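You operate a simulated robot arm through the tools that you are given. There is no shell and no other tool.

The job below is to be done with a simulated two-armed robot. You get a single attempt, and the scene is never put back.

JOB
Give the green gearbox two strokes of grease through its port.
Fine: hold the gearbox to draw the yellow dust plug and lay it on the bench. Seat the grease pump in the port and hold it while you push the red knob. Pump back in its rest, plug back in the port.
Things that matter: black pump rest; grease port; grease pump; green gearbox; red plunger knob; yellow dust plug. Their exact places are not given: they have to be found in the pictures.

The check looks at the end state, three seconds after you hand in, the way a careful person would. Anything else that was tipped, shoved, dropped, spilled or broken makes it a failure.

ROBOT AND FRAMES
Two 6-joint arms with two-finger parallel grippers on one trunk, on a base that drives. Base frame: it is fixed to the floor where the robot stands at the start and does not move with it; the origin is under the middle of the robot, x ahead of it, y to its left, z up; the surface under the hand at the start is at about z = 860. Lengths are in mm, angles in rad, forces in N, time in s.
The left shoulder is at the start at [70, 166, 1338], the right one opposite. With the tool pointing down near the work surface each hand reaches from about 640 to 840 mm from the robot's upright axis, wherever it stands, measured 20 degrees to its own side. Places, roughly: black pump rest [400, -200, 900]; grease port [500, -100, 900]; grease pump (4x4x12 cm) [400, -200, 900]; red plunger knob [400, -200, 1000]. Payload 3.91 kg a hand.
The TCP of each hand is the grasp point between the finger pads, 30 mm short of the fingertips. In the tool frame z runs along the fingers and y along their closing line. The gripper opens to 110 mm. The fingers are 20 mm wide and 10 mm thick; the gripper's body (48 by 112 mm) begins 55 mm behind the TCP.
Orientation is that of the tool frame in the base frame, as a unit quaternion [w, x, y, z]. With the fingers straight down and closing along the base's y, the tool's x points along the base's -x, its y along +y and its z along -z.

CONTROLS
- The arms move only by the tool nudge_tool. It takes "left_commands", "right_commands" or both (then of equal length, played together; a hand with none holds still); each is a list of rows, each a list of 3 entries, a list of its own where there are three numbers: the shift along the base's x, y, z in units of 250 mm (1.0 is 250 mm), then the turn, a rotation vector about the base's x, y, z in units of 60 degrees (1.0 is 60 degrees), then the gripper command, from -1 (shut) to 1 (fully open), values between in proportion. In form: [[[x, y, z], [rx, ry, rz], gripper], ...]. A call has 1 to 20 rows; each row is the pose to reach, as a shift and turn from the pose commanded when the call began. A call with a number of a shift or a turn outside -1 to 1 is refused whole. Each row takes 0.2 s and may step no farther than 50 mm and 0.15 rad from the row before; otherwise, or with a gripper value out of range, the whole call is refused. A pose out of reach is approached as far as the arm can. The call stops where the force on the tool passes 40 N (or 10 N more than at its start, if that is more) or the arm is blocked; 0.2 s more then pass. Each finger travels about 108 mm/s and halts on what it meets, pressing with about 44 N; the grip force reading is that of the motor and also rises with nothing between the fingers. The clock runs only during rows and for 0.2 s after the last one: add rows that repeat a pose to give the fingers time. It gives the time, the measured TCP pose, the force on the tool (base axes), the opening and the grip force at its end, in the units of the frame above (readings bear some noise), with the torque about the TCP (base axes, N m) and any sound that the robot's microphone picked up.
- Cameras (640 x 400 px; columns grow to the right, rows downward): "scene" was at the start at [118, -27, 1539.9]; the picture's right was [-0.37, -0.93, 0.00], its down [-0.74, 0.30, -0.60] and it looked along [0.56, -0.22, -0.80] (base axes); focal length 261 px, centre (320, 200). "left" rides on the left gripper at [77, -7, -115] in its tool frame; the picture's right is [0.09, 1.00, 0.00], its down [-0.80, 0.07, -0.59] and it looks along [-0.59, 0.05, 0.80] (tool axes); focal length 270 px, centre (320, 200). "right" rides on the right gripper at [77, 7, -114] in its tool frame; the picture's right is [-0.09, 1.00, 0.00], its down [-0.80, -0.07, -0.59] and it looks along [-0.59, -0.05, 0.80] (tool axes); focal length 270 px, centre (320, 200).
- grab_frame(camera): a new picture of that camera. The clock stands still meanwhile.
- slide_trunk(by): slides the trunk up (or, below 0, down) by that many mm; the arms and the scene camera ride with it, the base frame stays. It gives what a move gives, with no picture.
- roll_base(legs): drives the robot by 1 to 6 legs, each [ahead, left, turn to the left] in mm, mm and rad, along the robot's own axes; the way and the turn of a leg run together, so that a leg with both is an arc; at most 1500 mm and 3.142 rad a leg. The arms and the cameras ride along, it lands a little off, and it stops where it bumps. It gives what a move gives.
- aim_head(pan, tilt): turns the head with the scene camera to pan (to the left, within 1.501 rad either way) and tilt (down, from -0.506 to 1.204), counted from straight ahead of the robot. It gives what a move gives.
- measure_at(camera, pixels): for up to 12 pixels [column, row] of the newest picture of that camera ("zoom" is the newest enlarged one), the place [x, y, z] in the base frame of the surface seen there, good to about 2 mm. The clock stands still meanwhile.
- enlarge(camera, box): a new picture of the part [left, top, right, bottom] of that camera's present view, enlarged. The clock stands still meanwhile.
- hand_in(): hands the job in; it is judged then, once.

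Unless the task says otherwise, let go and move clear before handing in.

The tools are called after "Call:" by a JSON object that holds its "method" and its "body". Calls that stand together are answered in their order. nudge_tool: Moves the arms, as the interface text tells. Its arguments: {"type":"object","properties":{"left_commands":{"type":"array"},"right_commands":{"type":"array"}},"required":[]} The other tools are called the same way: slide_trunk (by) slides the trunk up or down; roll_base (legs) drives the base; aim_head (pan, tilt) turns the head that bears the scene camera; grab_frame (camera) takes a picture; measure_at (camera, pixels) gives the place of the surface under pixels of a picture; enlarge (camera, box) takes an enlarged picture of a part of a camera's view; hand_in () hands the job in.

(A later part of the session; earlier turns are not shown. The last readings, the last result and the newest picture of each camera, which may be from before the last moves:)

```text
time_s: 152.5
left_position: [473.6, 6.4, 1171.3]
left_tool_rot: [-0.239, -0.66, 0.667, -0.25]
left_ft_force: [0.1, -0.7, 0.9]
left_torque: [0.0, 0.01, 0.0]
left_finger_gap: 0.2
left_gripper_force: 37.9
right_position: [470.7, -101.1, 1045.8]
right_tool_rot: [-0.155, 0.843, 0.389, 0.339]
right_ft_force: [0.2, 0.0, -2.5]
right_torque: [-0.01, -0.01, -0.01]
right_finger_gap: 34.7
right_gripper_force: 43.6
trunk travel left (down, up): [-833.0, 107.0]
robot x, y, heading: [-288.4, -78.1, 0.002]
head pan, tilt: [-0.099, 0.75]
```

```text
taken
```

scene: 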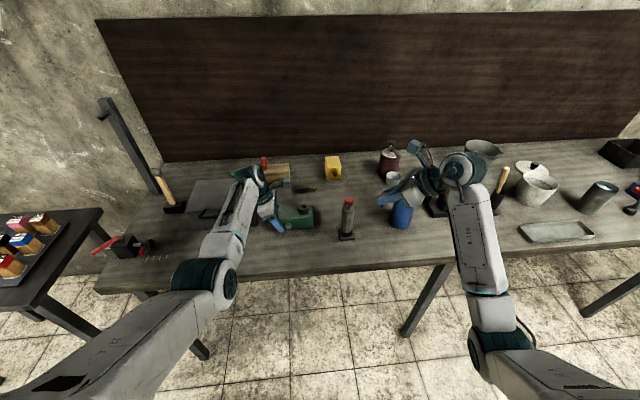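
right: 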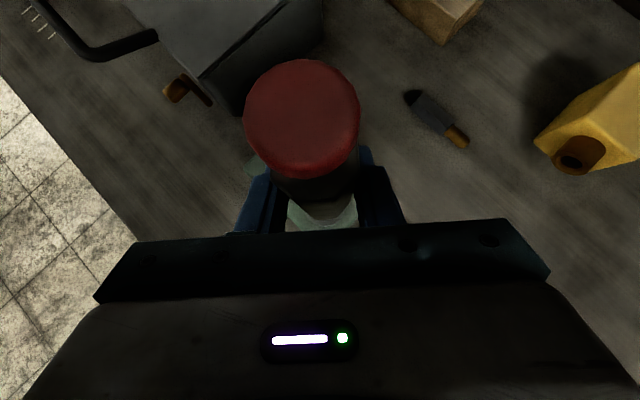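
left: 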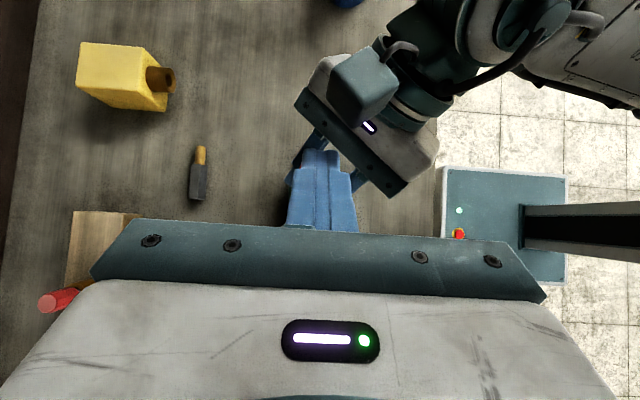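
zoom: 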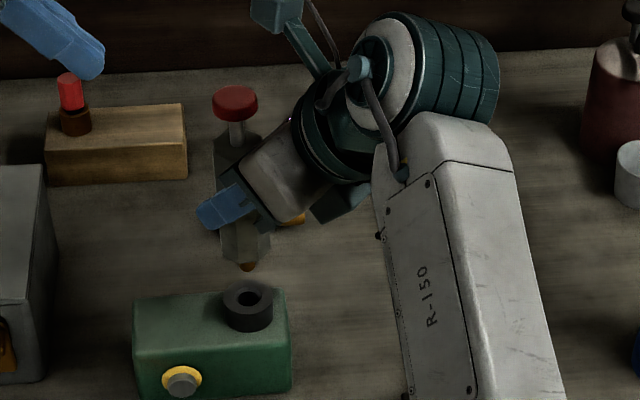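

The pump is out and the gearbox is unmoved. I'll carry it back over its rest, (−71.4,−137.4) away, and check alignment.

Call:
{"method": "nudge_tool", "body": {"right_commands": [[[-0.07, -0.14, 0], [0, 0, 0], -0.8], [[-0.14, -0.28, 0], [0, 0, 0], -0.8], [[-0.21, -0.42, 0], [0, 0, 0], -0.8], [[-0.2856, -0.5496, -0.02], [0, 0, 0], -0.8], [[-0.2856, -0.5496, -0.12], [0, 0, 0], -0.8], [[-0.2856, -0.5496, -0.16], [0, 0, 0], -0.8], [[-0.2856, -0.5496, -0.16], [0, 0, 0], -0.8]]}}

Call:
{"method": "enlarge", "body": {"camera": "scene", "box": [332, 213, 362, 243]}}

Call:
{"method": "measure_at", "body": {"camera": "zoom", "pixels": [[320, 100], [310, 95], [330, 95], [320, 70]]}}

```text
time_s: 154.1
left_position: [473.1, 5.3, 1171.4]
left_tool_rot: [-0.238, -0.659, 0.668, -0.25]
left_ft_force: [-0.8, -0.6, 0.1]
left_torque: [0.01, -0.02, 0.01]
left_finger_gap: 0.2
left_gripper_force: 37.6
right_position: [399.6, -240.0, 1004.7]
right_tool_rot: [-0.155, 0.842, 0.39, 0.339]
right_ft_force: [0.6, -0.3, -3.5]
right_torque: [-0.02, 0.01, 0.01]
right_finger_gap: 34.5
right_gripper_force: 44.0
trunk travel left (down, up): [-833.0, 107.0]
robot x, y, heading: [-288.9, -80.3, -0.003]
head pan, tilt: [-0.099, 0.75]
```

```text
13.33 times, centred on (347, 228) of scene
```

zoom: 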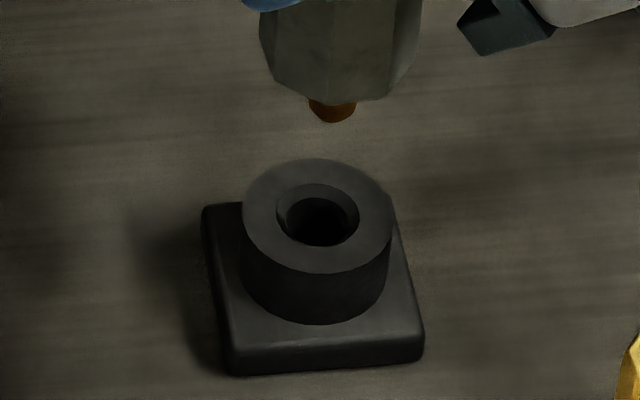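

```text
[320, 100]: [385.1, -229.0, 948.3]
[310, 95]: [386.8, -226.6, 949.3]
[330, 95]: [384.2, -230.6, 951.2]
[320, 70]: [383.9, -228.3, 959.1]
```

Compared with how it looked when lifted straight from the rest, the nozzle is now ~2.5 mm too far and ~1.6 mm too far right. I'll correct and look again.

Call:
{"method": "nudge_tool", "body": {"right_commands": [[[-0.01, 0.0064, 0], [0, 0, 0], -0.8], [[-0.01, 0.0064, -0.06], [0, 0, 0], -0.8], [[-0.01, 0.0064, -0.1], [0, 0, 0], -0.8], [[-0.01, 0.0064, -0.1], [0, 0, 0], -0.8]]}}

Call:
{"method": "enlarge", "body": {"camera": "scene", "box": [332, 213, 362, 243]}}

```text
time_s: 155.1
left_position: [472.7, 7.6, 1171.4]
left_tool_rot: [-0.239, -0.66, 0.667, -0.251]
left_ft_force: [0.3, 0.6, 0.9]
left_torque: [-0.01, 0.01, 0.0]
left_finger_gap: 0.0
left_gripper_force: 37.9
right_position: [397.4, -237.2, 980.6]
right_tool_rot: [-0.155, 0.843, 0.389, 0.339]
right_ft_force: [-0.1, -0.1, -2.8]
right_torque: [-0.02, -0.01, 0.02]
right_finger_gap: 34.8
right_gripper_force: 44.1
trunk travel left (down, up): [-833.0, 107.0]
robot x, y, heading: [-293.0, -81.6, 0.004]
head pan, tilt: [-0.099, 0.75]
```

```text
13.33 times, centred on (347, 228) of scene
```

zoom: 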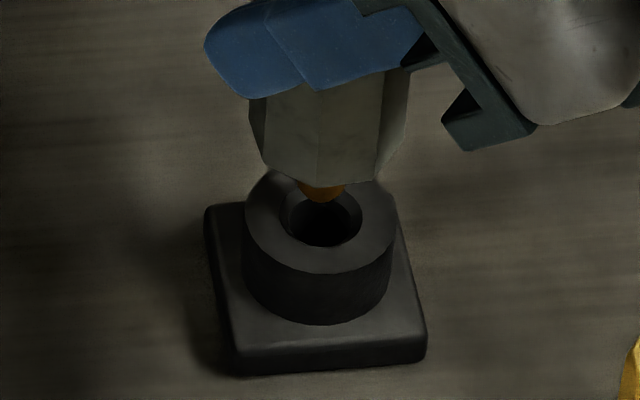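

The nozzle tip is at the mouth of the socket and the estimates agree within about 2 mm. I'll nudge (+1.5,−0.6) and lower gently, watching side forces.

Call:
{"method": "nudge_tool", "body": {"right_commands": [[[0.006, -0.0024, 0], [0, 0, 0], -0.8], [[0.006, -0.0024, -0.015], [0, 0, 0], -0.8], [[0.006, -0.0024, -0.03], [0, 0, 0], -0.8], [[0.006, -0.0024, -0.04], [0, 0, 0], -0.8], [[0.006, -0.0024, -0.04], [0, 0, 0], -0.8]]}}

Call:
{"method": "enlarge", "body": {"camera": "scene", "box": [332, 213, 362, 243]}}

```text
time_s: 156.3
left_position: [473.2, 6.3, 1171.1]
left_tool_rot: [-0.239, -0.66, 0.667, -0.25]
left_ft_force: [0.0, 0.0, 0.2]
left_torque: [0.01, -0.02, 0.01]
left_finger_gap: 0.0
left_gripper_force: 37.6
right_position: [399.0, -237.5, 970.7]
right_tool_rot: [-0.155, 0.842, 0.389, 0.339]
right_ft_force: [1.0, 0.3, -3.3]
right_torque: [0.02, 0.0, -0.02]
right_finger_gap: 34.8
right_gripper_force: 44.2
trunk travel left (down, up): [-833.0, 107.0]
robot x, y, heading: [-287.5, -81.2, -0.005]
head pan, tilt: [-0.099, 0.75]
```

```text
13.33 times, centred on (347, 228) of scene
```

zoom: 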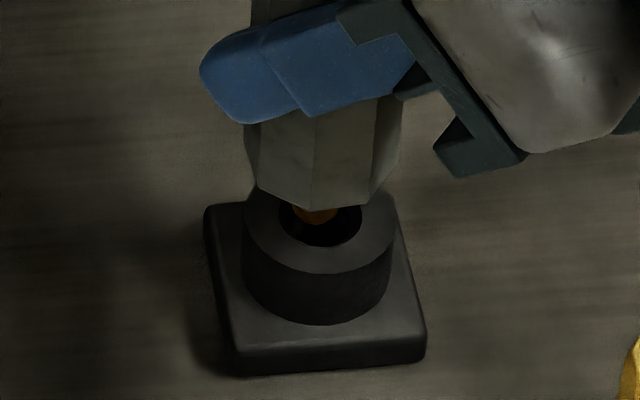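

The tip is about 1.5 mm left of the hole's centre (315 against 321). I'll correct in y and continue down slowly.

Call:
{"method": "nudge_tool", "body": {"right_commands": [[[0, -0.006, 0], [0, 0, 0], -0.8], [[0, -0.006, -0.008], [0, 0, 0], -0.8], [[0, -0.006, -0.016], [0, 0, 0], -0.8], [[0, -0.006, -0.024], [0, 0, 0], -0.8], [[0, -0.006, -0.024], [0, 0, 0], -0.8]]}}

Call:
{"method": "enlarge", "body": {"camera": "scene", "box": [332, 213, 362, 243]}}

```text
time_s: 157.5
left_position: [472.4, 6.6, 1171.4]
left_tool_rot: [-0.239, -0.659, 0.667, -0.251]
left_ft_force: [0.8, 0.2, -0.9]
left_torque: [-0.02, -0.05, 0.03]
left_finger_gap: 0.0
left_gripper_force: 37.2
right_position: [398.9, -238.9, 964.8]
right_tool_rot: [-0.154, 0.843, 0.388, 0.338]
right_ft_force: [0.3, 0.6, -3.1]
right_torque: [-0.03, 0.04, 0.02]
right_finger_gap: 34.8
right_gripper_force: 43.9
trunk travel left (down, up): [-833.0, 107.0]
robot x, y, heading: [-288.9, -79.7, -0.0]
head pan, tilt: [-0.099, 0.75]
```

```text
13.33 times, centred on (347, 228) of scene
```

zoom: 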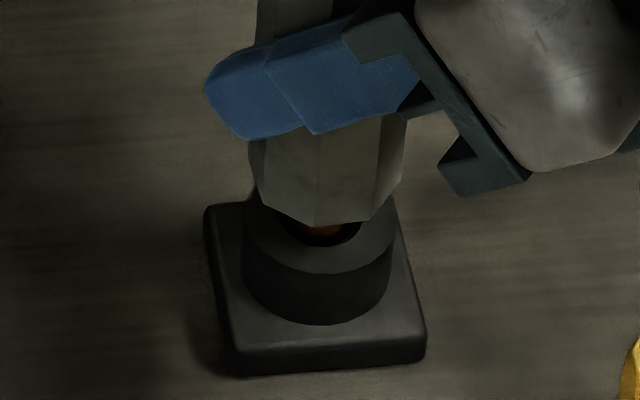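

It's entering freely (only the pump's weight, no side force). I'll lower further.

Call:
{"method": "nudge_tool", "body": {"right_commands": [[[0, 0, -0.01], [0, 0, 0], -0.8], [[0, 0, -0.02], [0, 0, 0], -0.8], [[0, 0, -0.03], [0, 0, 0], -0.8], [[0, 0, -0.036], [0, 0, 0], -0.8], [[0, 0, -0.036], [0, 0, 0], -0.8]]}}

Call:
{"method": "enlarge", "body": {"camera": "scene", "box": [332, 213, 362, 243]}}

```text
time_s: 158.7
left_position: [473.9, 7.5, 1172.2]
left_tool_rot: [-0.24, -0.659, 0.668, -0.25]
left_ft_force: [-0.7, 0.2, 0.0]
left_torque: [-0.01, 0.03, -0.02]
left_finger_gap: 0.0
left_gripper_force: 38.3
right_position: [397.4, -239.5, 954.4]
right_tool_rot: [-0.155, 0.842, 0.39, 0.339]
right_ft_force: [0.6, -0.4, -2.6]
right_torque: [-0.02, 0.0, -0.01]
right_finger_gap: 34.7
right_gripper_force: 44.5
trunk travel left (down, up): [-833.0, 107.0]
robot x, y, heading: [-289.7, -79.1, -0.002]
head pan, tilt: [-0.099, 0.75]
```

```text
13.33 times, centred on (347, 228) of scene
```

zoom: 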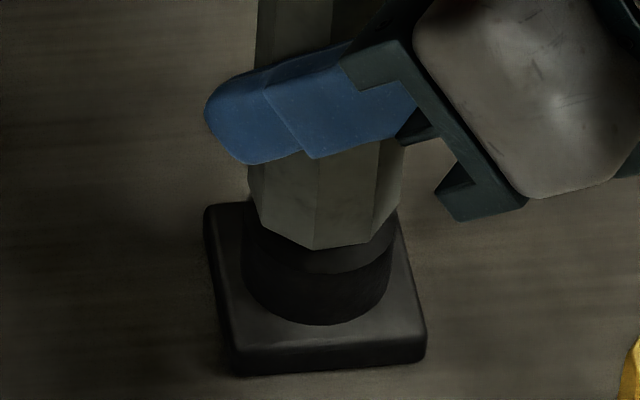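

Call:
{"method": "nudge_tool", "body": {"right_commands": [[[0, 0, -0.006], [0, 0, 0], -0.8], [[0, 0, -0.012], [0, 0, 0], -0.8], [[0, 0, -0.012], [0, 0, 0], -0.8]]}}

Call:
{"method": "nudge_tool", "body": {"right_commands": [[[0, 0, -0.005], [0, 0, 0], -0.8], [[0, 0, -0.005], [0, 0, 0], -0.8]]}}

Call:
{"method": "enlarge", "body": {"camera": "scene", "box": [332, 213, 362, 243]}}

```text
time_s: 159.5
left_position: [473.4, 6.8, 1170.5]
left_tool_rot: [-0.239, -0.659, 0.667, -0.251]
left_ft_force: [-0.4, 0.5, 0.3]
left_torque: [-0.01, 0.01, 0.0]
left_finger_gap: 0.0
left_gripper_force: 37.3
right_position: [399.1, -238.9, 952.8]
right_tool_rot: [-0.155, 0.842, 0.389, 0.339]
right_ft_force: [-1.0, 0.4, -2.9]
right_torque: [-0.03, 0.05, 0.03]
right_finger_gap: 34.8
right_gripper_force: 44.0
trunk travel left (down, up): [-833.0, 107.0]
robot x, y, heading: [-288.2, -81.3, 0.003]
head pan, tilt: [-0.099, 0.75]
```

```text
time_s: 160.1
left_position: [473.1, 6.9, 1170.6]
left_tool_rot: [-0.239, -0.659, 0.667, -0.25]
left_ft_force: [-0.3, -0.6, -0.3]
left_torque: [0.01, 0.01, 0.0]
left_finger_gap: 0.0
left_gripper_force: 36.9
right_position: [398.9, -238.0, 950.7]
right_tool_rot: [-0.155, 0.843, 0.389, 0.339]
right_ft_force: [0.7, -0.4, -2.9]
right_torque: [-0.03, 0.0, 0.01]
right_finger_gap: 34.9
right_gripper_force: 43.9
trunk travel left (down, up): [-833.0, 107.0]
robot x, y, heading: [-289.6, -82.7, -0.002]
head pan, tilt: [-0.099, 0.75]
```

```text
13.33 times, centred on (347, 228) of scene
```

zoom: 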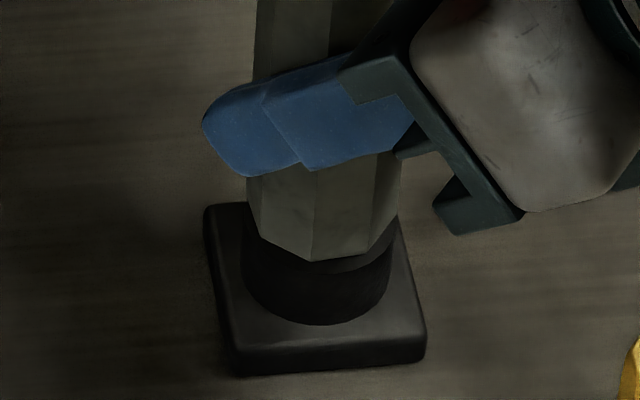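

Call:
{"method": "nudge_tool", "body": {"right_commands": [[[0, 0, -0.005], [0, 0, 0], -0.8], [[0, 0, -0.005], [0, 0, 0], -0.8]]}}

Call:
{"method": "nudge_tool", "body": {"right_commands": [[[0, 0, -0.004], [0, 0, 0], -0.8], [[0, 0, -0.004], [0, 0, 0], -0.8]]}}

```text
time_s: 160.7
left_position: [472.3, 6.0, 1171.1]
left_tool_rot: [-0.239, -0.659, 0.667, -0.251]
left_ft_force: [0.2, 1.2, 0.0]
left_torque: [0.0, 0.0, 0.01]
left_finger_gap: 0.1
left_gripper_force: 37.2
right_position: [398.5, -239.2, 951.4]
right_tool_rot: [-0.155, 0.842, 0.389, 0.341]
right_ft_force: [1.5, -1.5, 3.5]
right_torque: [-0.1, -0.11, 0.02]
right_finger_gap: 35.0
right_gripper_force: 43.7
trunk travel left (down, up): [-833.0, 107.0]
robot x, y, heading: [-290.7, -81.2, -0.006]
head pan, tilt: [-0.099, 0.75]
```

```text
time_s: 161.3
left_position: [472.9, 6.5, 1171.9]
left_tool_rot: [-0.239, -0.659, 0.667, -0.251]
left_ft_force: [0.2, -0.3, 0.1]
left_torque: [0.02, 0.0, -0.02]
left_finger_gap: 0.0
left_gripper_force: 37.5
right_position: [398.1, -237.7, 952.0]
right_tool_rot: [-0.154, 0.842, 0.388, 0.343]
right_ft_force: [5.7, -4.2, 12.2]
right_torque: [-0.15, -0.46, -0.05]
right_finger_gap: 34.7
right_gripper_force: 43.7
trunk travel left (down, up): [-833.0, 107.0]
robot x, y, heading: [-291.7, -80.4, -0.007]
head pan, tilt: [-0.099, 0.75]
```

Seated (12 N), with a small side load. I'll relax it a little, then open slowly.

Call:
{"method": "nudge_tool", "body": {"right_commands": [[[0.003, -0.0026, 0.002], [0, 0, 0], -0.8], [[0.003, -0.0026, 0.002], [0, 0, 0], -0.8]]}}

Call:
{"method": "nudge_tool", "body": {"right_commands": [[[0, 0, 0], [0, 0, 0], -0.38], [[0, 0, 0], [0, 0, 0], -0.36], [[0, 0, 0], [0, 0, 0], -0.34], [[0, 0, 0], [0, 0, 0], -0.32], [[0, 0, 0], [0, 0, 0], -0.28], [[0, 0, 0], [0, 0, 0], -0.2], [[0, 0, 0], [0, 0, 0], 0.0], [[0, 0, 0], [0, 0, 0], 0.3]]}}

Call:
{"method": "enlarge", "body": {"camera": "scene", "box": [300, 170, 400, 250]}}

Call:
{"method": "grab_frame", "body": {"camera": "right"}}

```text
time_s: 161.9
left_position: [472.3, 8.4, 1172.1]
left_tool_rot: [-0.238, -0.66, 0.667, -0.252]
left_ft_force: [-0.7, -0.1, -0.8]
left_torque: [-0.01, -0.01, 0.0]
left_finger_gap: 0.2
left_gripper_force: 38.3
right_position: [397.6, -239.8, 952.3]
right_tool_rot: [-0.155, 0.841, 0.39, 0.341]
right_ft_force: [4.9, -1.9, 15.3]
right_torque: [-0.03, -0.49, 0.0]
right_finger_gap: 34.7
right_gripper_force: 44.3
trunk travel left (down, up): [-833.0, 107.0]
robot x, y, heading: [-289.2, -80.8, 0.001]
head pan, tilt: [-0.099, 0.75]
```

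```text
time_s: 163.7
left_position: [473.4, 7.1, 1171.7]
left_tool_rot: [-0.238, -0.66, 0.667, -0.251]
left_ft_force: [-0.1, -0.2, 0.4]
left_torque: [0.02, -0.02, -0.01]
left_finger_gap: 0.2
left_gripper_force: 37.9
right_position: [399.0, -238.9, 949.4]
right_tool_rot: [-0.155, 0.842, 0.389, 0.34]
right_ft_force: [0.6, 0.2, -0.1]
right_torque: [-0.01, 0.01, -0.03]
right_finger_gap: 71.6
right_gripper_force: 0.1
trunk travel left (down, up): [-833.0, 107.0]
robot x, y, heading: [-289.5, -80.8, -0.002]
head pan, tilt: [-0.099, 0.75]
```

```text
5.00 times, centred on (350, 210) of scene
```

zoom: 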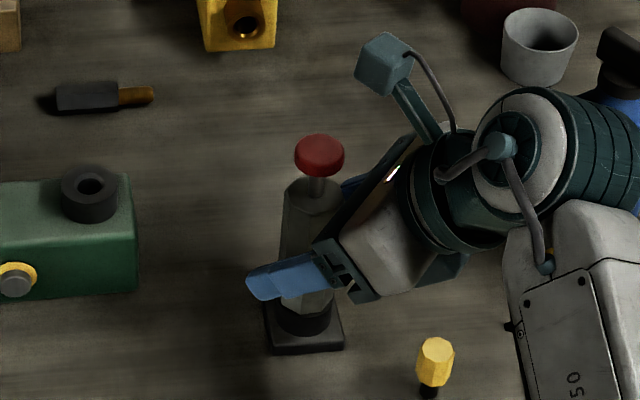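

```text
taken
```

right: 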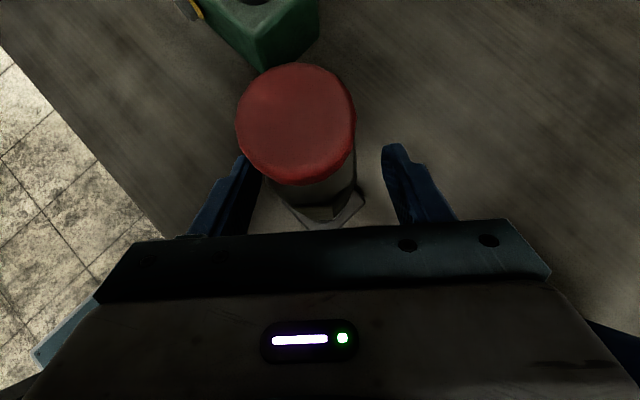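

The pump stands in its rest, a bit nearer the inner finger. I'll open wider and back out along the approach line.

Call:
{"method": "nudge_tool", "body": {"right_commands": [[[0, 0, 0], [0, 0, 0], 0.7], [[0, 0, 0], [0, 0, 0], 0.7], [[-0.045, -0.053, 0.072], [0, 0, 0], 0.7], [[-0.11, -0.13, 0.173], [0, 0, 0], 0.7], [[-0.16, -0.19, 0.25], [0, 0, 0], 0.7], [[-0.2, -0.24, 0.32], [0, 0, 0], 0.7]]}}

Call:
{"method": "enlarge", "body": {"camera": "scene", "box": [300, 170, 400, 250]}}

Call:
{"method": "grab_frame", "body": {"camera": "right"}}

```text
time_s: 165.1
left_position: [472.8, 6.7, 1171.7]
left_tool_rot: [-0.239, -0.659, 0.668, -0.25]
left_ft_force: [-1.0, 0.6, -0.6]
left_torque: [0.0, 0.02, 0.0]
left_finger_gap: 0.0
left_gripper_force: 38.0
right_position: [349.8, -301.0, 1029.2]
right_tool_rot: [-0.156, 0.842, 0.39, 0.34]
right_ft_force: [-0.3, -1.5, -0.4]
right_torque: [0.04, 0.0, 0.0]
right_finger_gap: 93.7
right_gripper_force: 0.1
trunk travel left (down, up): [-833.0, 107.0]
robot x, y, heading: [-287.6, -77.8, 0.001]
head pan, tilt: [-0.099, 0.75]
```

```text
5.00 times, centred on (350, 210) of scene
```

zoom: 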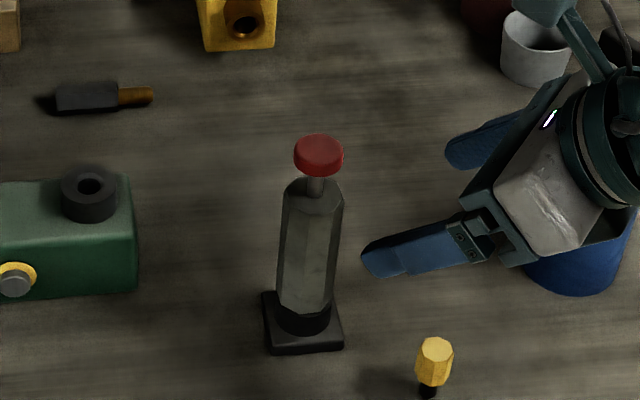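

```text
taken
```

right: 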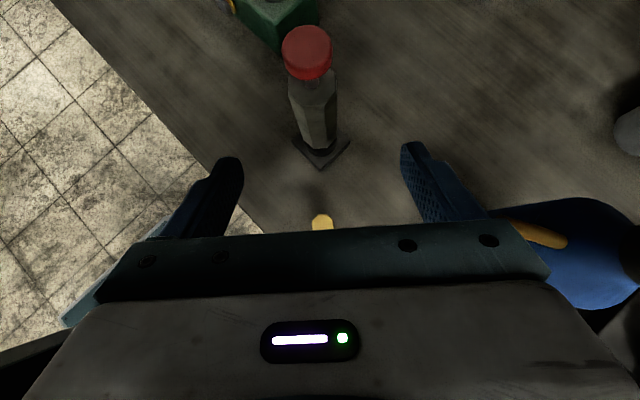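

The pump is back in its rest, upright. Next the plug: I'll go above it with the same attitude and a 40 mm opening, and look.

Call:
{"method": "nudge_tool", "body": {"right_commands": [[[-0.04, -0.03, 0.02], [0, 0, 0], 0.2], [[-0.097, -0.069, 0.0], [0, 0, 0], -0.27], [[-0.097, -0.069, -0.08], [0, 0, 0], -0.27], [[-0.097, -0.069, -0.16], [0, 0, 0], -0.27], [[-0.097, -0.069, -0.24], [0, 0, 0], -0.27], [[-0.097, -0.069, -0.24], [0, 0, 0], -0.27]]}}

Call:
{"method": "enlarge", "body": {"camera": "right", "box": [200, 100, 440, 250]}}

Call:
{"method": "measure_at", "body": {"camera": "zoom", "pixels": [[320, 220], [300, 220], [345, 220], [320, 200], [320, 240]]}}

```text
time_s: 166.5
left_position: [472.9, 7.9, 1170.4]
left_tool_rot: [-0.239, -0.66, 0.667, -0.251]
left_ft_force: [-0.3, 0.2, 0.2]
left_torque: [-0.01, -0.01, 0.02]
left_finger_gap: 0.1
left_gripper_force: 37.6
right_position: [324.9, -317.6, 968.2]
right_tool_rot: [-0.155, 0.842, 0.389, 0.339]
right_ft_force: [-0.5, -0.5, 0.1]
right_torque: [-0.02, -0.03, -0.02]
right_finger_gap: 40.5
right_gripper_force: 0.1
trunk travel left (down, up): [-833.0, 107.0]
robot x, y, heading: [-288.0, -82.0, -0.003]
head pan, tilt: [-0.099, 0.75]
```

```text
2.67 times, centred on (320, 175) of right
```

zoom: 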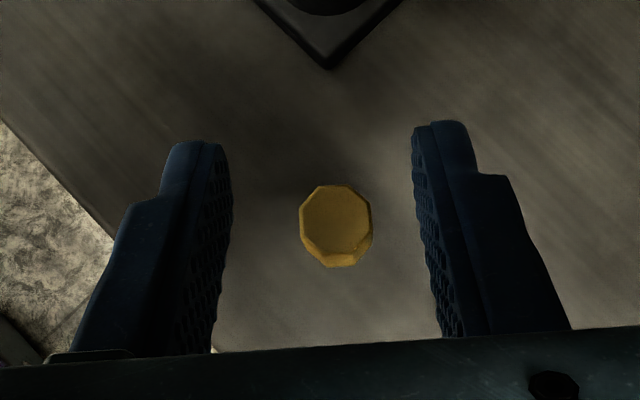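

```text
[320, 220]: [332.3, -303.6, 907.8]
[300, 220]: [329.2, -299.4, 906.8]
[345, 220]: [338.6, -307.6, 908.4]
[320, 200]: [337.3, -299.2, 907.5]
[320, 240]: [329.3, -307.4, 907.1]
```

The plug stands about 2 mm to the right of the finger midline. I'll correct for that and lower to the same height as before.

Call:
{"method": "nudge_tool", "body": {"right_commands": [[[0.0084, -0.0016, -0.08], [0, 0, 0], -0.27], [[0.0084, -0.0016, -0.16], [0, 0, 0], -0.27], [[0.0084, -0.0016, -0.228], [0, 0, 0], -0.27], [[0.0084, -0.0016, -0.228], [0, 0, 0], -0.27]]}}

Call:
{"method": "enlarge", "body": {"camera": "right", "box": [200, 100, 440, 250]}}

Call:
{"method": "enlarge", "body": {"camera": "scene", "box": [350, 210, 430, 260]}}

```text
time_s: 167.5
left_position: [472.9, 7.2, 1171.7]
left_tool_rot: [-0.239, -0.66, 0.667, -0.251]
left_ft_force: [0.7, 1.0, 0.9]
left_torque: [0.02, 0.02, -0.06]
left_finger_gap: 0.0
left_gripper_force: 37.4
right_position: [327.2, -316.3, 912.7]
right_tool_rot: [-0.156, 0.842, 0.389, 0.339]
right_ft_force: [0.4, 0.9, -0.2]
right_torque: [-0.01, 0.0, 0.03]
right_finger_gap: 40.1
right_gripper_force: 0.2
trunk travel left (down, up): [-833.0, 107.0]
robot x, y, heading: [-290.1, -84.2, -0.002]
head pan, tilt: [-0.099, 0.75]
```

```text
2.67 times, centred on (320, 175) of right
```

zoom: 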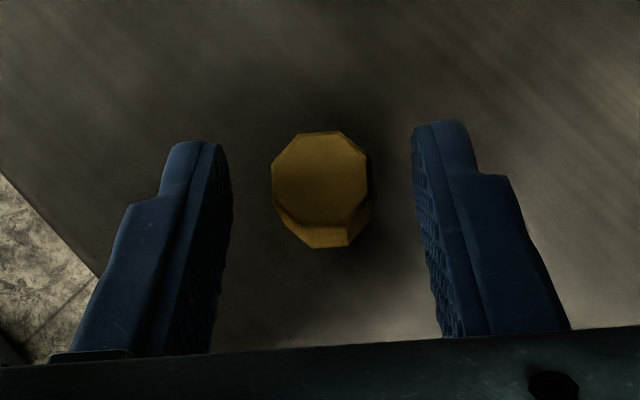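

```text
8.00 times, centred on (390, 235) of scene
```

zoom: 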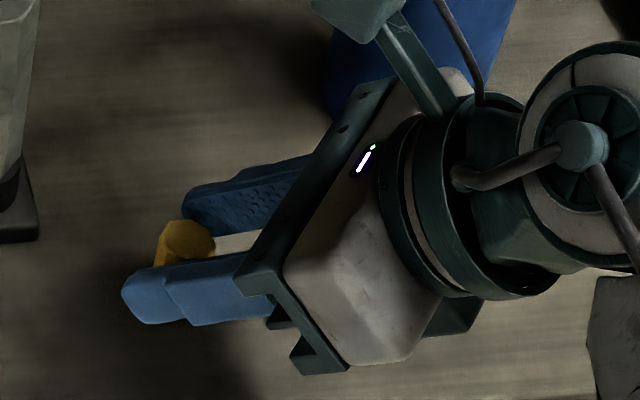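

The plug is centred between the pads. I'll close slowly.

Call:
{"method": "nudge_tool", "body": {"right_commands": [[[0, 0, 0], [0, 0, 0], -0.5], [[0, 0, 0], [0, 0, 0], -0.6], [[0, 0, 0], [0, 0, 0], -0.64], [[0, 0, 0], [0, 0, 0], -0.68], [[0, 0, 0], [0, 0, 0], -0.9], [[0, 0, 0], [0, 0, 0], -0.9]]}}

Call:
{"method": "enlarge", "body": {"camera": "right", "box": [200, 100, 440, 250]}}

```text
time_s: 168.9
left_position: [472.6, 7.3, 1171.4]
left_tool_rot: [-0.237, -0.66, 0.667, -0.251]
left_ft_force: [-0.2, -0.1, -0.3]
left_torque: [-0.01, 0.01, 0.0]
left_finger_gap: 0.0
left_gripper_force: 37.5
right_position: [327.6, -315.6, 913.4]
right_tool_rot: [-0.155, 0.843, 0.389, 0.339]
right_ft_force: [0.5, -0.3, 0.0]
right_torque: [-0.03, 0.01, -0.01]
right_finger_gap: 19.0
right_gripper_force: 44.2
trunk travel left (down, up): [-833.0, 107.0]
robot x, y, heading: [-288.3, -84.1, -0.001]
head pan, tilt: [-0.099, 0.75]
```

```text
2.67 times, centred on (320, 175) of right
```

zoom: 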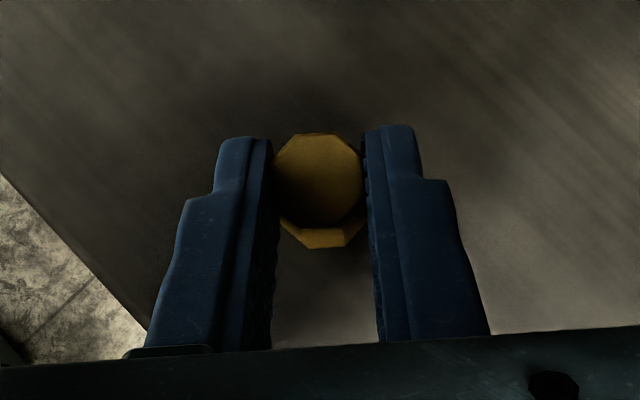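

The plug is gripped again. I'll lift it high, carry it over the pump to above the port, and look.

Call:
{"method": "nudge_tool", "body": {"right_commands": [[[0, 0, 0.1], [0, 0, 0], -0.9], [[0, 0, 0.27], [0, 0, 0], -0.9], [[0, 0, 0.45], [0, 0, 0], -0.9], [[0, 0, 0.62], [0, 0, 0], -0.9], [[0, 0, 0.75], [0, 0, 0], -0.9]]}}

Call:
{"method": "nudge_tool", "body": {"right_commands": [[[0.09, 0.13, 0], [0, 0, 0], -0.9], [[0.18, 0.26, 0], [0, 0, 0], -0.9], [[0.27, 0.4, 0], [0, 0, 0], -0.9], [[0.36, 0.54, 0], [0, 0, 0], -0.9], [[0.45, 0.68, 0], [0, 0, 0], -0.9], [[0.54, 0.82, -0.02], [0, 0, 0], -0.9], [[0.54, 0.83, -0.16], [0, 0, 0], -0.9], [[0.54, 0.83, -0.3], [0, 0, 0], -0.9]]}}

Call:
{"method": "enlarge", "body": {"camera": "scene", "box": [285, 175, 325, 210]}}

Call:
{"method": "enlarge", "body": {"camera": "right", "box": [200, 100, 440, 250]}}

```text
time_s: 170.1
left_position: [472.1, 7.8, 1170.8]
left_tool_rot: [-0.239, -0.66, 0.667, -0.251]
left_ft_force: [0.8, 0.6, 0.8]
left_torque: [-0.01, 0.0, -0.01]
left_finger_gap: 0.0
left_gripper_force: 37.5
right_position: [328.7, -317.0, 1101.3]
right_tool_rot: [-0.155, 0.842, 0.39, 0.339]
right_ft_force: [-0.2, -1.6, -0.5]
right_torque: [-0.01, 0.0, 0.0]
right_finger_gap: 18.6
right_gripper_force: 43.9
trunk travel left (down, up): [-833.0, 107.0]
robot x, y, heading: [-287.8, -80.8, -0.003]
head pan, tilt: [-0.099, 0.75]
```

```text
time_s: 171.9
left_position: [473.3, 7.2, 1171.5]
left_tool_rot: [-0.239, -0.659, 0.668, -0.25]
left_ft_force: [-0.6, 0.2, -0.5]
left_torque: [-0.02, 0.0, -0.01]
left_finger_gap: 0.1
left_gripper_force: 37.6
right_position: [463.7, -109.6, 1024.0]
right_tool_rot: [-0.154, 0.842, 0.389, 0.339]
right_ft_force: [-0.3, 0.3, 0.4]
right_torque: [0.0, -0.02, 0.03]
right_finger_gap: 18.7
right_gripper_force: 44.2
trunk travel left (down, up): [-833.0, 107.0]
robot x, y, heading: [-288.7, -79.0, 0.0]
head pan, tilt: [-0.099, 0.75]
```

```text
11.43 times, centred on (305, 192) of scene
```

zoom: 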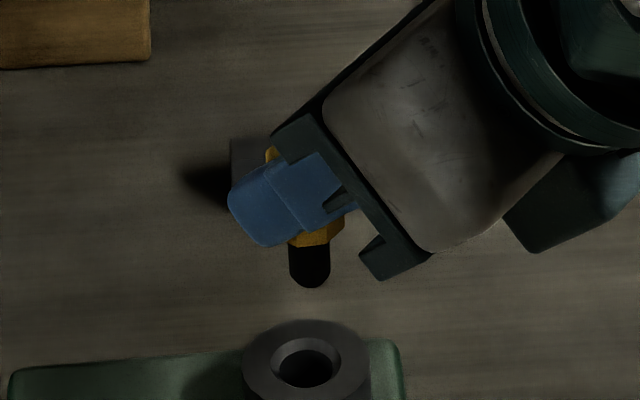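

```text
2.67 times, centred on (320, 175) of right
```

zoom: 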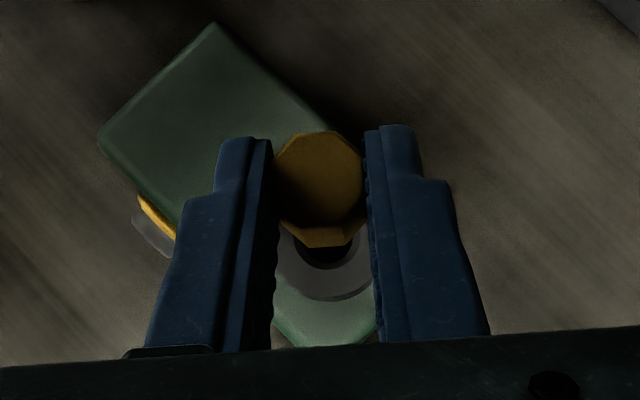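

Comparing with the view when I drew it out, the plug is about (+1.6,−1.8) mm off the port's axis. I'll correct and lower until the stem is just above the hole.

Call:
{"method": "nudge_tool", "body": {"right_commands": [[[-0.0065, 0.0072, 0], [0, 0, 0], -0.9], [[-0.0065, 0.0072, -0.05], [0, 0, 0], -0.9], [[-0.0065, 0.0072, -0.1], [0, 0, 0], -0.9], [[-0.0065, 0.0072, -0.1], [0, 0, 0], -0.9]]}}

Call:
{"method": "enlarge", "body": {"camera": "scene", "box": [285, 185, 325, 217]}}

Call:
{"method": "enlarge", "body": {"camera": "right", "box": [200, 100, 440, 250]}}

```text
time_s: 172.9
left_position: [473.6, 6.8, 1171.8]
left_tool_rot: [-0.238, -0.66, 0.667, -0.25]
left_ft_force: [-0.4, -0.8, -0.8]
left_torque: [0.0, 0.0, 0.03]
left_finger_gap: 0.0
left_gripper_force: 37.9
right_position: [461.1, -108.5, 1000.5]
right_tool_rot: [-0.155, 0.842, 0.39, 0.339]
right_ft_force: [-0.2, -0.4, -0.6]
right_torque: [-0.03, -0.01, -0.02]
right_finger_gap: 18.5
right_gripper_force: 44.1
trunk travel left (down, up): [-833.0, 107.0]
robot x, y, heading: [-289.8, -81.9, -0.001]
head pan, tilt: [-0.099, 0.75]
```

```text
12.50 times, centred on (305, 201) of scene
```

zoom: 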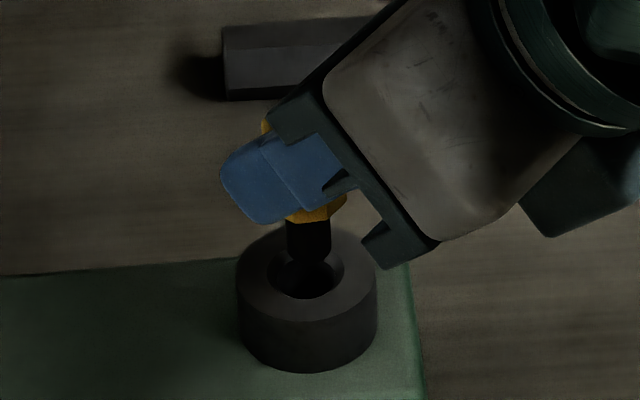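

```text
2.67 times, centred on (320, 175) of right
```

zoom: 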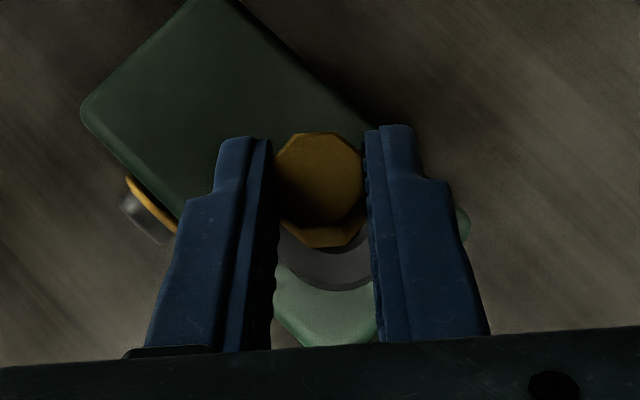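

The stem is nearly over the hole's centre. One small correction (−0.8,+0.9), then I'll lower slowly.

Call:
{"method": "nudge_tool", "body": {"right_commands": [[[-0.0032, 0.0036, 0], [0, 0, 0], -0.9], [[-0.0032, 0.0036, -0.015], [0, 0, 0], -0.9], [[-0.0032, 0.0036, -0.03], [0, 0, 0], -0.9], [[-0.0032, 0.0036, -0.045], [0, 0, 0], -0.9], [[-0.0032, 0.0036, -0.045], [0, 0, 0], -0.9]]}}

Call:
{"method": "enlarge", "body": {"camera": "scene", "box": [285, 185, 325, 217]}}

```text
time_s: 174.1
left_position: [472.5, 6.7, 1170.7]
left_tool_rot: [-0.238, -0.66, 0.667, -0.251]
left_ft_force: [0.1, 1.2, 0.3]
left_torque: [0.0, -0.02, 0.03]
left_finger_gap: 0.0
left_gripper_force: 37.7
right_position: [460.4, -106.0, 989.2]
right_tool_rot: [-0.155, 0.842, 0.39, 0.339]
right_ft_force: [0.8, -0.5, -0.3]
right_torque: [0.03, -0.04, 0.0]
right_finger_gap: 18.8
right_gripper_force: 43.9
trunk travel left (down, up): [-833.0, 107.0]
robot x, y, heading: [-289.6, -78.2, 0.0]
head pan, tilt: [-0.099, 0.75]
```

```text
12.50 times, centred on (305, 201) of scene
```

zoom: 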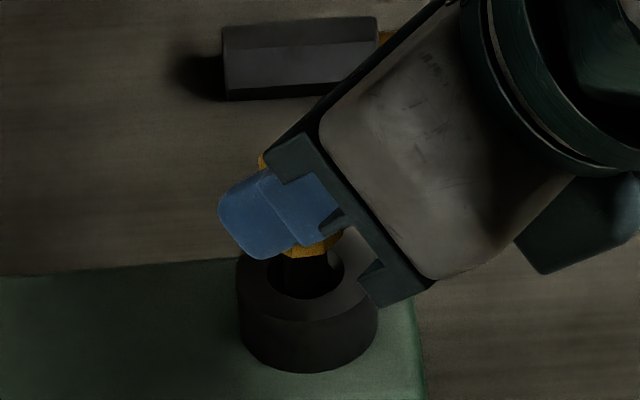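

The stem is entering, centred (306 against 306), with no force. I'll continue down in small steps.

Call:
{"method": "nudge_tool", "body": {"right_commands": [[[0, 0, -0.008], [0, 0, 0], -0.9], [[0, 0, -0.016], [0, 0, 0], -0.9], [[0, 0, -0.024], [0, 0, 0], -0.9], [[0, 0, -0.032], [0, 0, 0], -0.9], [[0, 0, -0.032], [0, 0, 0], -0.9]]}}

Call:
{"method": "enlarge", "body": {"camera": "scene", "box": [285, 185, 325, 217]}}

```text
time_s: 175.3
left_position: [471.6, 7.9, 1171.9]
left_tool_rot: [-0.239, -0.66, 0.667, -0.251]
left_ft_force: [-0.7, 0.3, -0.7]
left_torque: [-0.04, -0.02, 0.04]
left_finger_gap: 0.3
left_gripper_force: 38.4
right_position: [458.8, -106.4, 979.9]
right_tool_rot: [-0.156, 0.842, 0.389, 0.339]
right_ft_force: [-0.3, 0.9, -0.2]
right_torque: [-0.02, 0.01, -0.03]
right_finger_gap: 18.5
right_gripper_force: 43.8
trunk travel left (down, up): [-833.0, 107.0]
robot x, y, heading: [-291.3, -80.9, 0.002]
head pan, tilt: [-0.099, 0.75]
```

```text
12.50 times, centred on (305, 201) of scene
```

zoom: 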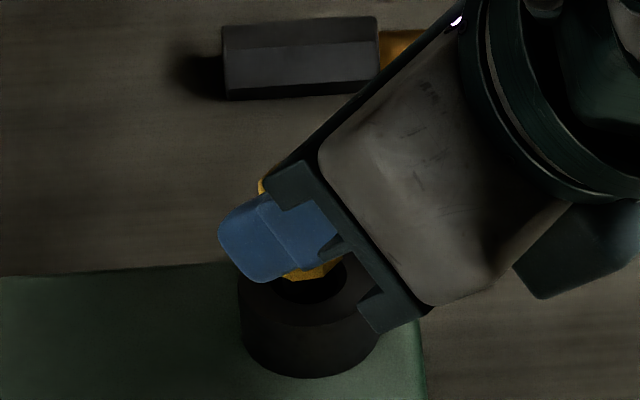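

Call:
{"method": "nudge_tool", "body": {"right_commands": [[[0, 0, -0.008], [0, 0, 0], -0.9], [[0, 0, -0.016], [0, 0, 0], -0.9], [[0, 0, -0.016], [0, 0, 0], -0.9]]}}

Call:
{"method": "nudge_tool", "body": {"right_commands": [[[0, 0, -0.006], [0, 0, 0], -0.9], [[0, 0, -0.006], [0, 0, 0], -0.9]]}}

Call:
{"method": "enlarge", "body": {"camera": "scene", "box": [285, 185, 325, 217]}}

```text
time_s: 176.1
left_position: [472.1, 6.6, 1171.2]
left_tool_rot: [-0.238, -0.659, 0.668, -0.251]
left_ft_force: [-0.2, -0.5, 0.6]
left_torque: [-0.02, 0.02, -0.01]
left_finger_gap: 0.0
left_gripper_force: 37.9
right_position: [458.0, -106.8, 976.7]
right_tool_rot: [-0.155, 0.842, 0.389, 0.339]
right_ft_force: [0.0, -0.6, -0.8]
right_torque: [0.0, 0.02, 0.03]
right_finger_gap: 18.6
right_gripper_force: 44.0
trunk travel left (down, up): [-833.0, 107.0]
robot x, y, heading: [-290.3, -77.3, -0.002]
head pan, tilt: [-0.099, 0.75]
```

```text
time_s: 176.7
left_position: [473.0, 6.6, 1170.9]
left_tool_rot: [-0.239, -0.659, 0.667, -0.251]
left_ft_force: [0.0, 0.2, 0.3]
left_torque: [-0.02, 0.04, 0.01]
left_finger_gap: 0.0
left_gripper_force: 37.5
right_position: [460.2, -107.0, 975.9]
right_tool_rot: [-0.155, 0.842, 0.389, 0.34]
right_ft_force: [0.1, 0.0, -0.2]
right_torque: [0.01, -0.03, 0.01]
right_finger_gap: 18.8
right_gripper_force: 43.9
trunk travel left (down, up): [-833.0, 107.0]
robot x, y, heading: [-288.8, -78.3, 0.004]
head pan, tilt: [-0.099, 0.75]
```

```text
12.50 times, centred on (305, 201) of scene
```

zoom: 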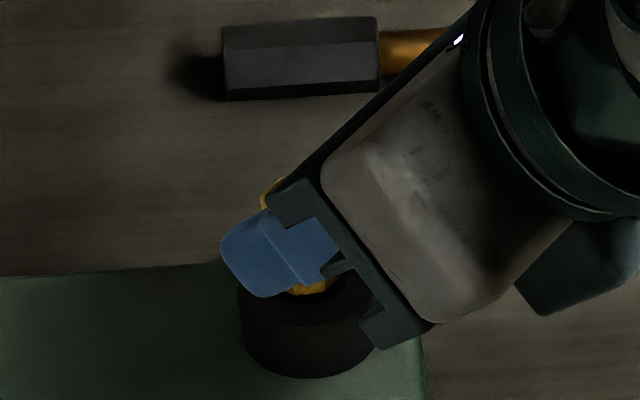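

Still free, nearly flush. I'll continue in ~1 mm steps until the head meets the collar.

Call:
{"method": "nudge_tool", "body": {"right_commands": [[[0, 0, -0.005], [0, 0, 0], -0.9], [[0, 0, -0.005], [0, 0, 0], -0.9]]}}

Call:
{"method": "nudge_tool", "body": {"right_commands": [[[0, 0, -0.005], [0, 0, 0], -0.9], [[0, 0, -0.005], [0, 0, 0], -0.9]]}}

Call:
{"method": "nudge_tool", "body": {"right_commands": [[[0, 0, -0.005], [0, 0, 0], -0.9], [[0, 0, -0.005], [0, 0, 0], -0.9]]}}

Call:
{"method": "enlarge", "body": {"camera": "scene", "box": [285, 185, 325, 217]}}

```text
time_s: 177.3
left_position: [473.2, 5.9, 1171.4]
left_tool_rot: [-0.238, -0.66, 0.667, -0.251]
left_ft_force: [-1.3, -0.2, -0.5]
left_torque: [-0.02, -0.02, 0.02]
left_finger_gap: 0.2
left_gripper_force: 37.5
right_position: [458.5, -106.8, 974.8]
right_tool_rot: [-0.156, 0.842, 0.389, 0.339]
right_ft_force: [1.7, 0.1, 0.2]
right_torque: [0.03, -0.02, -0.02]
right_finger_gap: 18.8
right_gripper_force: 43.8
trunk travel left (down, up): [-833.0, 107.0]
robot x, y, heading: [-289.1, -78.9, -0.001]
head pan, tilt: [-0.099, 0.75]
```

```text
time_s: 177.9
left_position: [473.6, 6.2, 1171.0]
left_tool_rot: [-0.239, -0.66, 0.667, -0.251]
left_ft_force: [-0.2, -0.5, -0.1]
left_torque: [0.0, 0.01, -0.01]
left_finger_gap: 0.2
left_gripper_force: 37.7
right_position: [459.0, -106.7, 974.1]
right_tool_rot: [-0.154, 0.843, 0.389, 0.339]
right_ft_force: [0.0, 0.4, 0.1]
right_torque: [-0.01, 0.01, 0.02]
right_finger_gap: 18.6
right_gripper_force: 44.4
trunk travel left (down, up): [-833.0, 107.0]
robot x, y, heading: [-287.5, -82.7, -0.002]
head pan, tilt: [-0.099, 0.75]
```

```text
time_s: 178.5
left_position: [472.8, 6.8, 1171.0]
left_tool_rot: [-0.239, -0.66, 0.667, -0.25]
left_ft_force: [-0.3, -0.8, -0.6]
left_torque: [-0.01, 0.01, 0.02]
left_finger_gap: 0.2
left_gripper_force: 37.9
right_position: [460.0, -106.5, 972.5]
right_tool_rot: [-0.155, 0.842, 0.389, 0.339]
right_ft_force: [0.0, 0.4, -0.3]
right_torque: [0.0, 0.03, 0.0]
right_finger_gap: 18.4
right_gripper_force: 44.2
trunk travel left (down, up): [-833.0, 107.0]
robot x, y, heading: [-289.2, -82.6, 0.001]
head pan, tilt: [-0.099, 0.75]
```

```text
12.50 times, centred on (305, 201) of scene
```

zoom: 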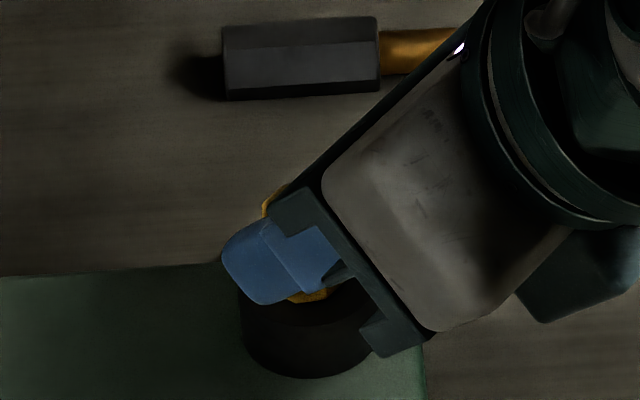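

Call:
{"method": "nudge_tool", "body": {"right_commands": [[[0, 0, -0.004], [0, 0, 0], -0.9], [[0, 0, -0.004], [0, 0, 0], -0.9]]}}

Call:
{"method": "nudge_tool", "body": {"right_commands": [[[0, 0, -0.004], [0, 0, 0], -0.9], [[0, 0, -0.004], [0, 0, 0], -0.9]]}}

Call:
{"method": "nudge_tool", "body": {"right_commands": [[[0, 0, -0.004], [0, 0, 0], -0.9], [[0, 0, -0.004], [0, 0, 0], -0.9]]}}

```text
time_s: 179.1
left_position: [472.9, 7.3, 1172.4]
left_tool_rot: [-0.239, -0.66, 0.667, -0.251]
left_ft_force: [-0.2, 0.0, -1.1]
left_torque: [0.04, -0.02, -0.05]
left_finger_gap: 0.0
left_gripper_force: 37.7
right_position: [459.1, -107.0, 971.8]
right_tool_rot: [-0.155, 0.842, 0.389, 0.34]
right_ft_force: [1.7, -1.1, 2.1]
right_torque: [0.03, -0.03, 0.04]
right_finger_gap: 18.9
right_gripper_force: 44.2
trunk travel left (down, up): [-833.0, 107.0]
robot x, y, heading: [-288.8, -83.6, 0.004]
head pan, tilt: [-0.099, 0.75]
```

```text
time_s: 179.7
left_position: [471.7, 6.3, 1171.5]
left_tool_rot: [-0.239, -0.659, 0.667, -0.251]
left_ft_force: [0.3, -0.2, 0.3]
left_torque: [0.0, 0.02, 0.02]
left_finger_gap: 0.0
left_gripper_force: 37.7
right_position: [458.5, -107.3, 972.7]
right_tool_rot: [-0.154, 0.842, 0.388, 0.341]
right_ft_force: [4.0, 0.3, 7.6]
right_torque: [0.07, -0.15, -0.04]
right_finger_gap: 18.7
right_gripper_force: 43.6
trunk travel left (down, up): [-833.0, 107.0]
robot x, y, heading: [-294.5, -80.8, -0.001]
head pan, tilt: [-0.099, 0.75]
```

```text
time_s: 180.3
left_position: [471.1, 6.3, 1173.1]
left_tool_rot: [-0.238, -0.66, 0.667, -0.25]
left_ft_force: [0.2, 0.4, 0.5]
left_torque: [-0.01, -0.01, 0.04]
left_finger_gap: 0.1
left_gripper_force: 38.0
right_position: [457.2, -107.4, 970.5]
right_tool_rot: [-0.155, 0.841, 0.39, 0.341]
right_ft_force: [9.3, -0.2, 17.3]
right_torque: [0.18, -0.44, -0.11]
right_finger_gap: 18.6
right_gripper_force: 43.9
trunk travel left (down, up): [-833.0, 107.0]
robot x, y, heading: [-289.3, -77.9, -0.001]
head pan, tilt: [-0.099, 0.75]
```

The plug's head has met the collar (17 N). I'll press a touch more to seat it firmly, relax, and open slowly.

Call:
{"method": "nudge_tool", "body": {"right_commands": [[[0, 0, -0.003], [0, 0, 0], -0.9], [[0, 0, -0.003], [0, 0, 0], -0.9], [[0, 0, 0.003], [0, 0, 0], -0.9], [[0, 0, 0.003], [0, 0, 0], -0.9]]}}

Call:
{"method": "nudge_tool", "body": {"right_commands": [[[0, 0, 0], [0, 0, 0], -0.67], [[0, 0, 0], [0, 0, 0], -0.65], [[0, 0, 0], [0, 0, 0], -0.63], [[0, 0, 0], [0, 0, 0], -0.6], [[0, 0, 0], [0, 0, 0], -0.5], [[0, 0, 0], [0, 0, 0], -0.3], [[0, 0, 0], [0, 0, 0], -0.1]]}}

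Call:
{"method": "enlarge", "body": {"camera": "right", "box": [200, 100, 440, 250]}}

```text
time_s: 181.3
left_position: [470.5, 7.2, 1172.6]
left_tool_rot: [-0.237, -0.66, 0.667, -0.252]
left_ft_force: [0.4, -0.2, -0.3]
left_torque: [-0.03, 0.01, 0.0]
left_finger_gap: 0.3
left_gripper_force: 37.6
right_position: [458.9, -106.8, 972.0]
right_tool_rot: [-0.155, 0.841, 0.39, 0.341]
right_ft_force: [12.2, 1.0, 21.4]
right_torque: [0.21, -0.57, -0.1]
right_finger_gap: 18.5
right_gripper_force: 44.1
trunk travel left (down, up): [-833.0, 107.0]
robot x, y, heading: [-289.2, -78.8, 0.0]
head pan, tilt: [-0.099, 0.75]
```

```text
time_s: 182.9
left_position: [472.9, 7.0, 1171.1]
left_tool_rot: [-0.238, -0.66, 0.667, -0.251]
left_ft_force: [0.0, 0.0, 0.2]
left_torque: [0.02, 0.05, -0.03]
left_finger_gap: 0.0
left_gripper_force: 37.4
right_position: [459.0, -106.9, 969.8]
right_tool_rot: [-0.156, 0.842, 0.39, 0.339]
right_ft_force: [0.1, 0.2, 0.5]
right_torque: [0.02, 0.04, -0.01]
right_finger_gap: 49.5
right_gripper_force: 0.1
trunk travel left (down, up): [-833.0, 107.0]
robot x, y, heading: [-287.4, -80.7, -0.001]
head pan, tilt: [-0.099, 0.75]
```

```text
2.67 times, centred on (320, 175) of right
```

zoom: 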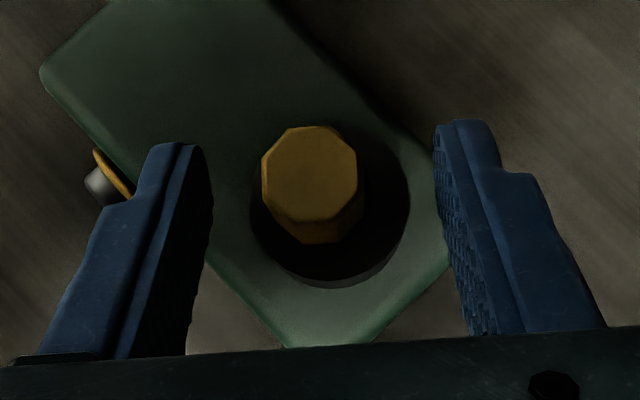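

The fingers are clear. From here the plug's top looks offset to one side relative to the collar, so I'll raise the hand straight up and inspect how it sits.

Call:
{"method": "nudge_tool", "body": {"right_commands": [[[0, 0, 0.03], [0, 0, 0], -0.1], [[0, 0, 0.12], [0, 0, 0], -0.1], [[0, 0, 0.26], [0, 0, 0], -0.1], [[0, 0, 0.36], [0, 0, 0], -0.1]]}}

Call:
{"method": "enlarge", "body": {"camera": "right", "box": [200, 100, 440, 250]}}

Call:
{"method": "enlarge", "body": {"camera": "scene", "box": [285, 185, 325, 217]}}

Call:
{"method": "measure_at", "body": {"camera": "zoom", "pixels": [[306, 195], [306, 205], [290, 200], [325, 200], [306, 240], [295, 240], [318, 240], [306, 300], [250, 280], [365, 280]]}}

```text
time_s: 183.9
left_position: [473.6, 6.6, 1171.1]
left_tool_rot: [-0.239, -0.66, 0.667, -0.25]
left_ft_force: [0.6, 0.4, -0.1]
left_torque: [0.0, -0.02, -0.02]
left_finger_gap: 0.0
left_gripper_force: 38.0
right_position: [458.8, -107.4, 1060.6]
right_tool_rot: [-0.155, 0.842, 0.389, 0.339]
right_ft_force: [-1.0, 0.7, -0.1]
right_torque: [0.01, -0.02, -0.01]
right_finger_gap: 49.4
right_gripper_force: 0.1
trunk travel left (down, up): [-833.0, 107.0]
robot x, y, heading: [-289.0, -79.2, -0.003]
head pan, tilt: [-0.099, 0.75]
```

```text
2.67 times, centred on (320, 175) of right
```

zoom: 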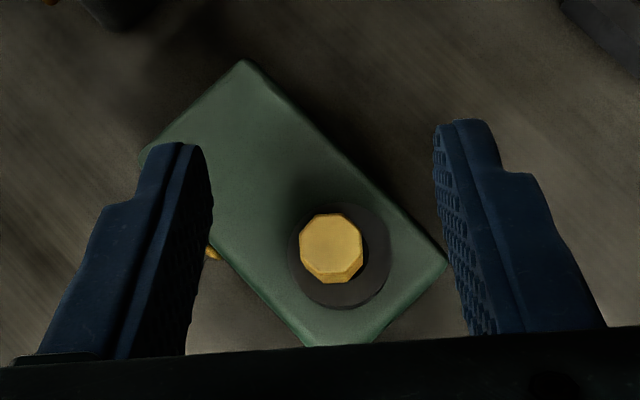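

```text
12.50 times, centred on (305, 201) of scene
```

zoom: 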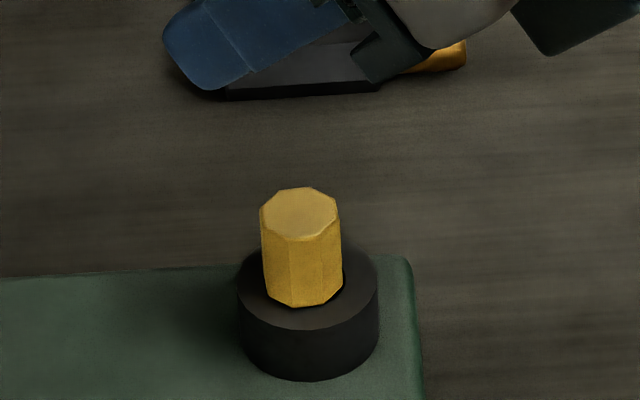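

```text
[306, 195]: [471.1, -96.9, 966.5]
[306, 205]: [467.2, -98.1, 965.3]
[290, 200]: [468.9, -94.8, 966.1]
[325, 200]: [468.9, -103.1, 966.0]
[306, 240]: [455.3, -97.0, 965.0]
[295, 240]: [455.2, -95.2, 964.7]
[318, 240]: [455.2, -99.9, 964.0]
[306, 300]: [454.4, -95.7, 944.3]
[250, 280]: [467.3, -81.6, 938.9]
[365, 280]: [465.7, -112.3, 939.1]
```

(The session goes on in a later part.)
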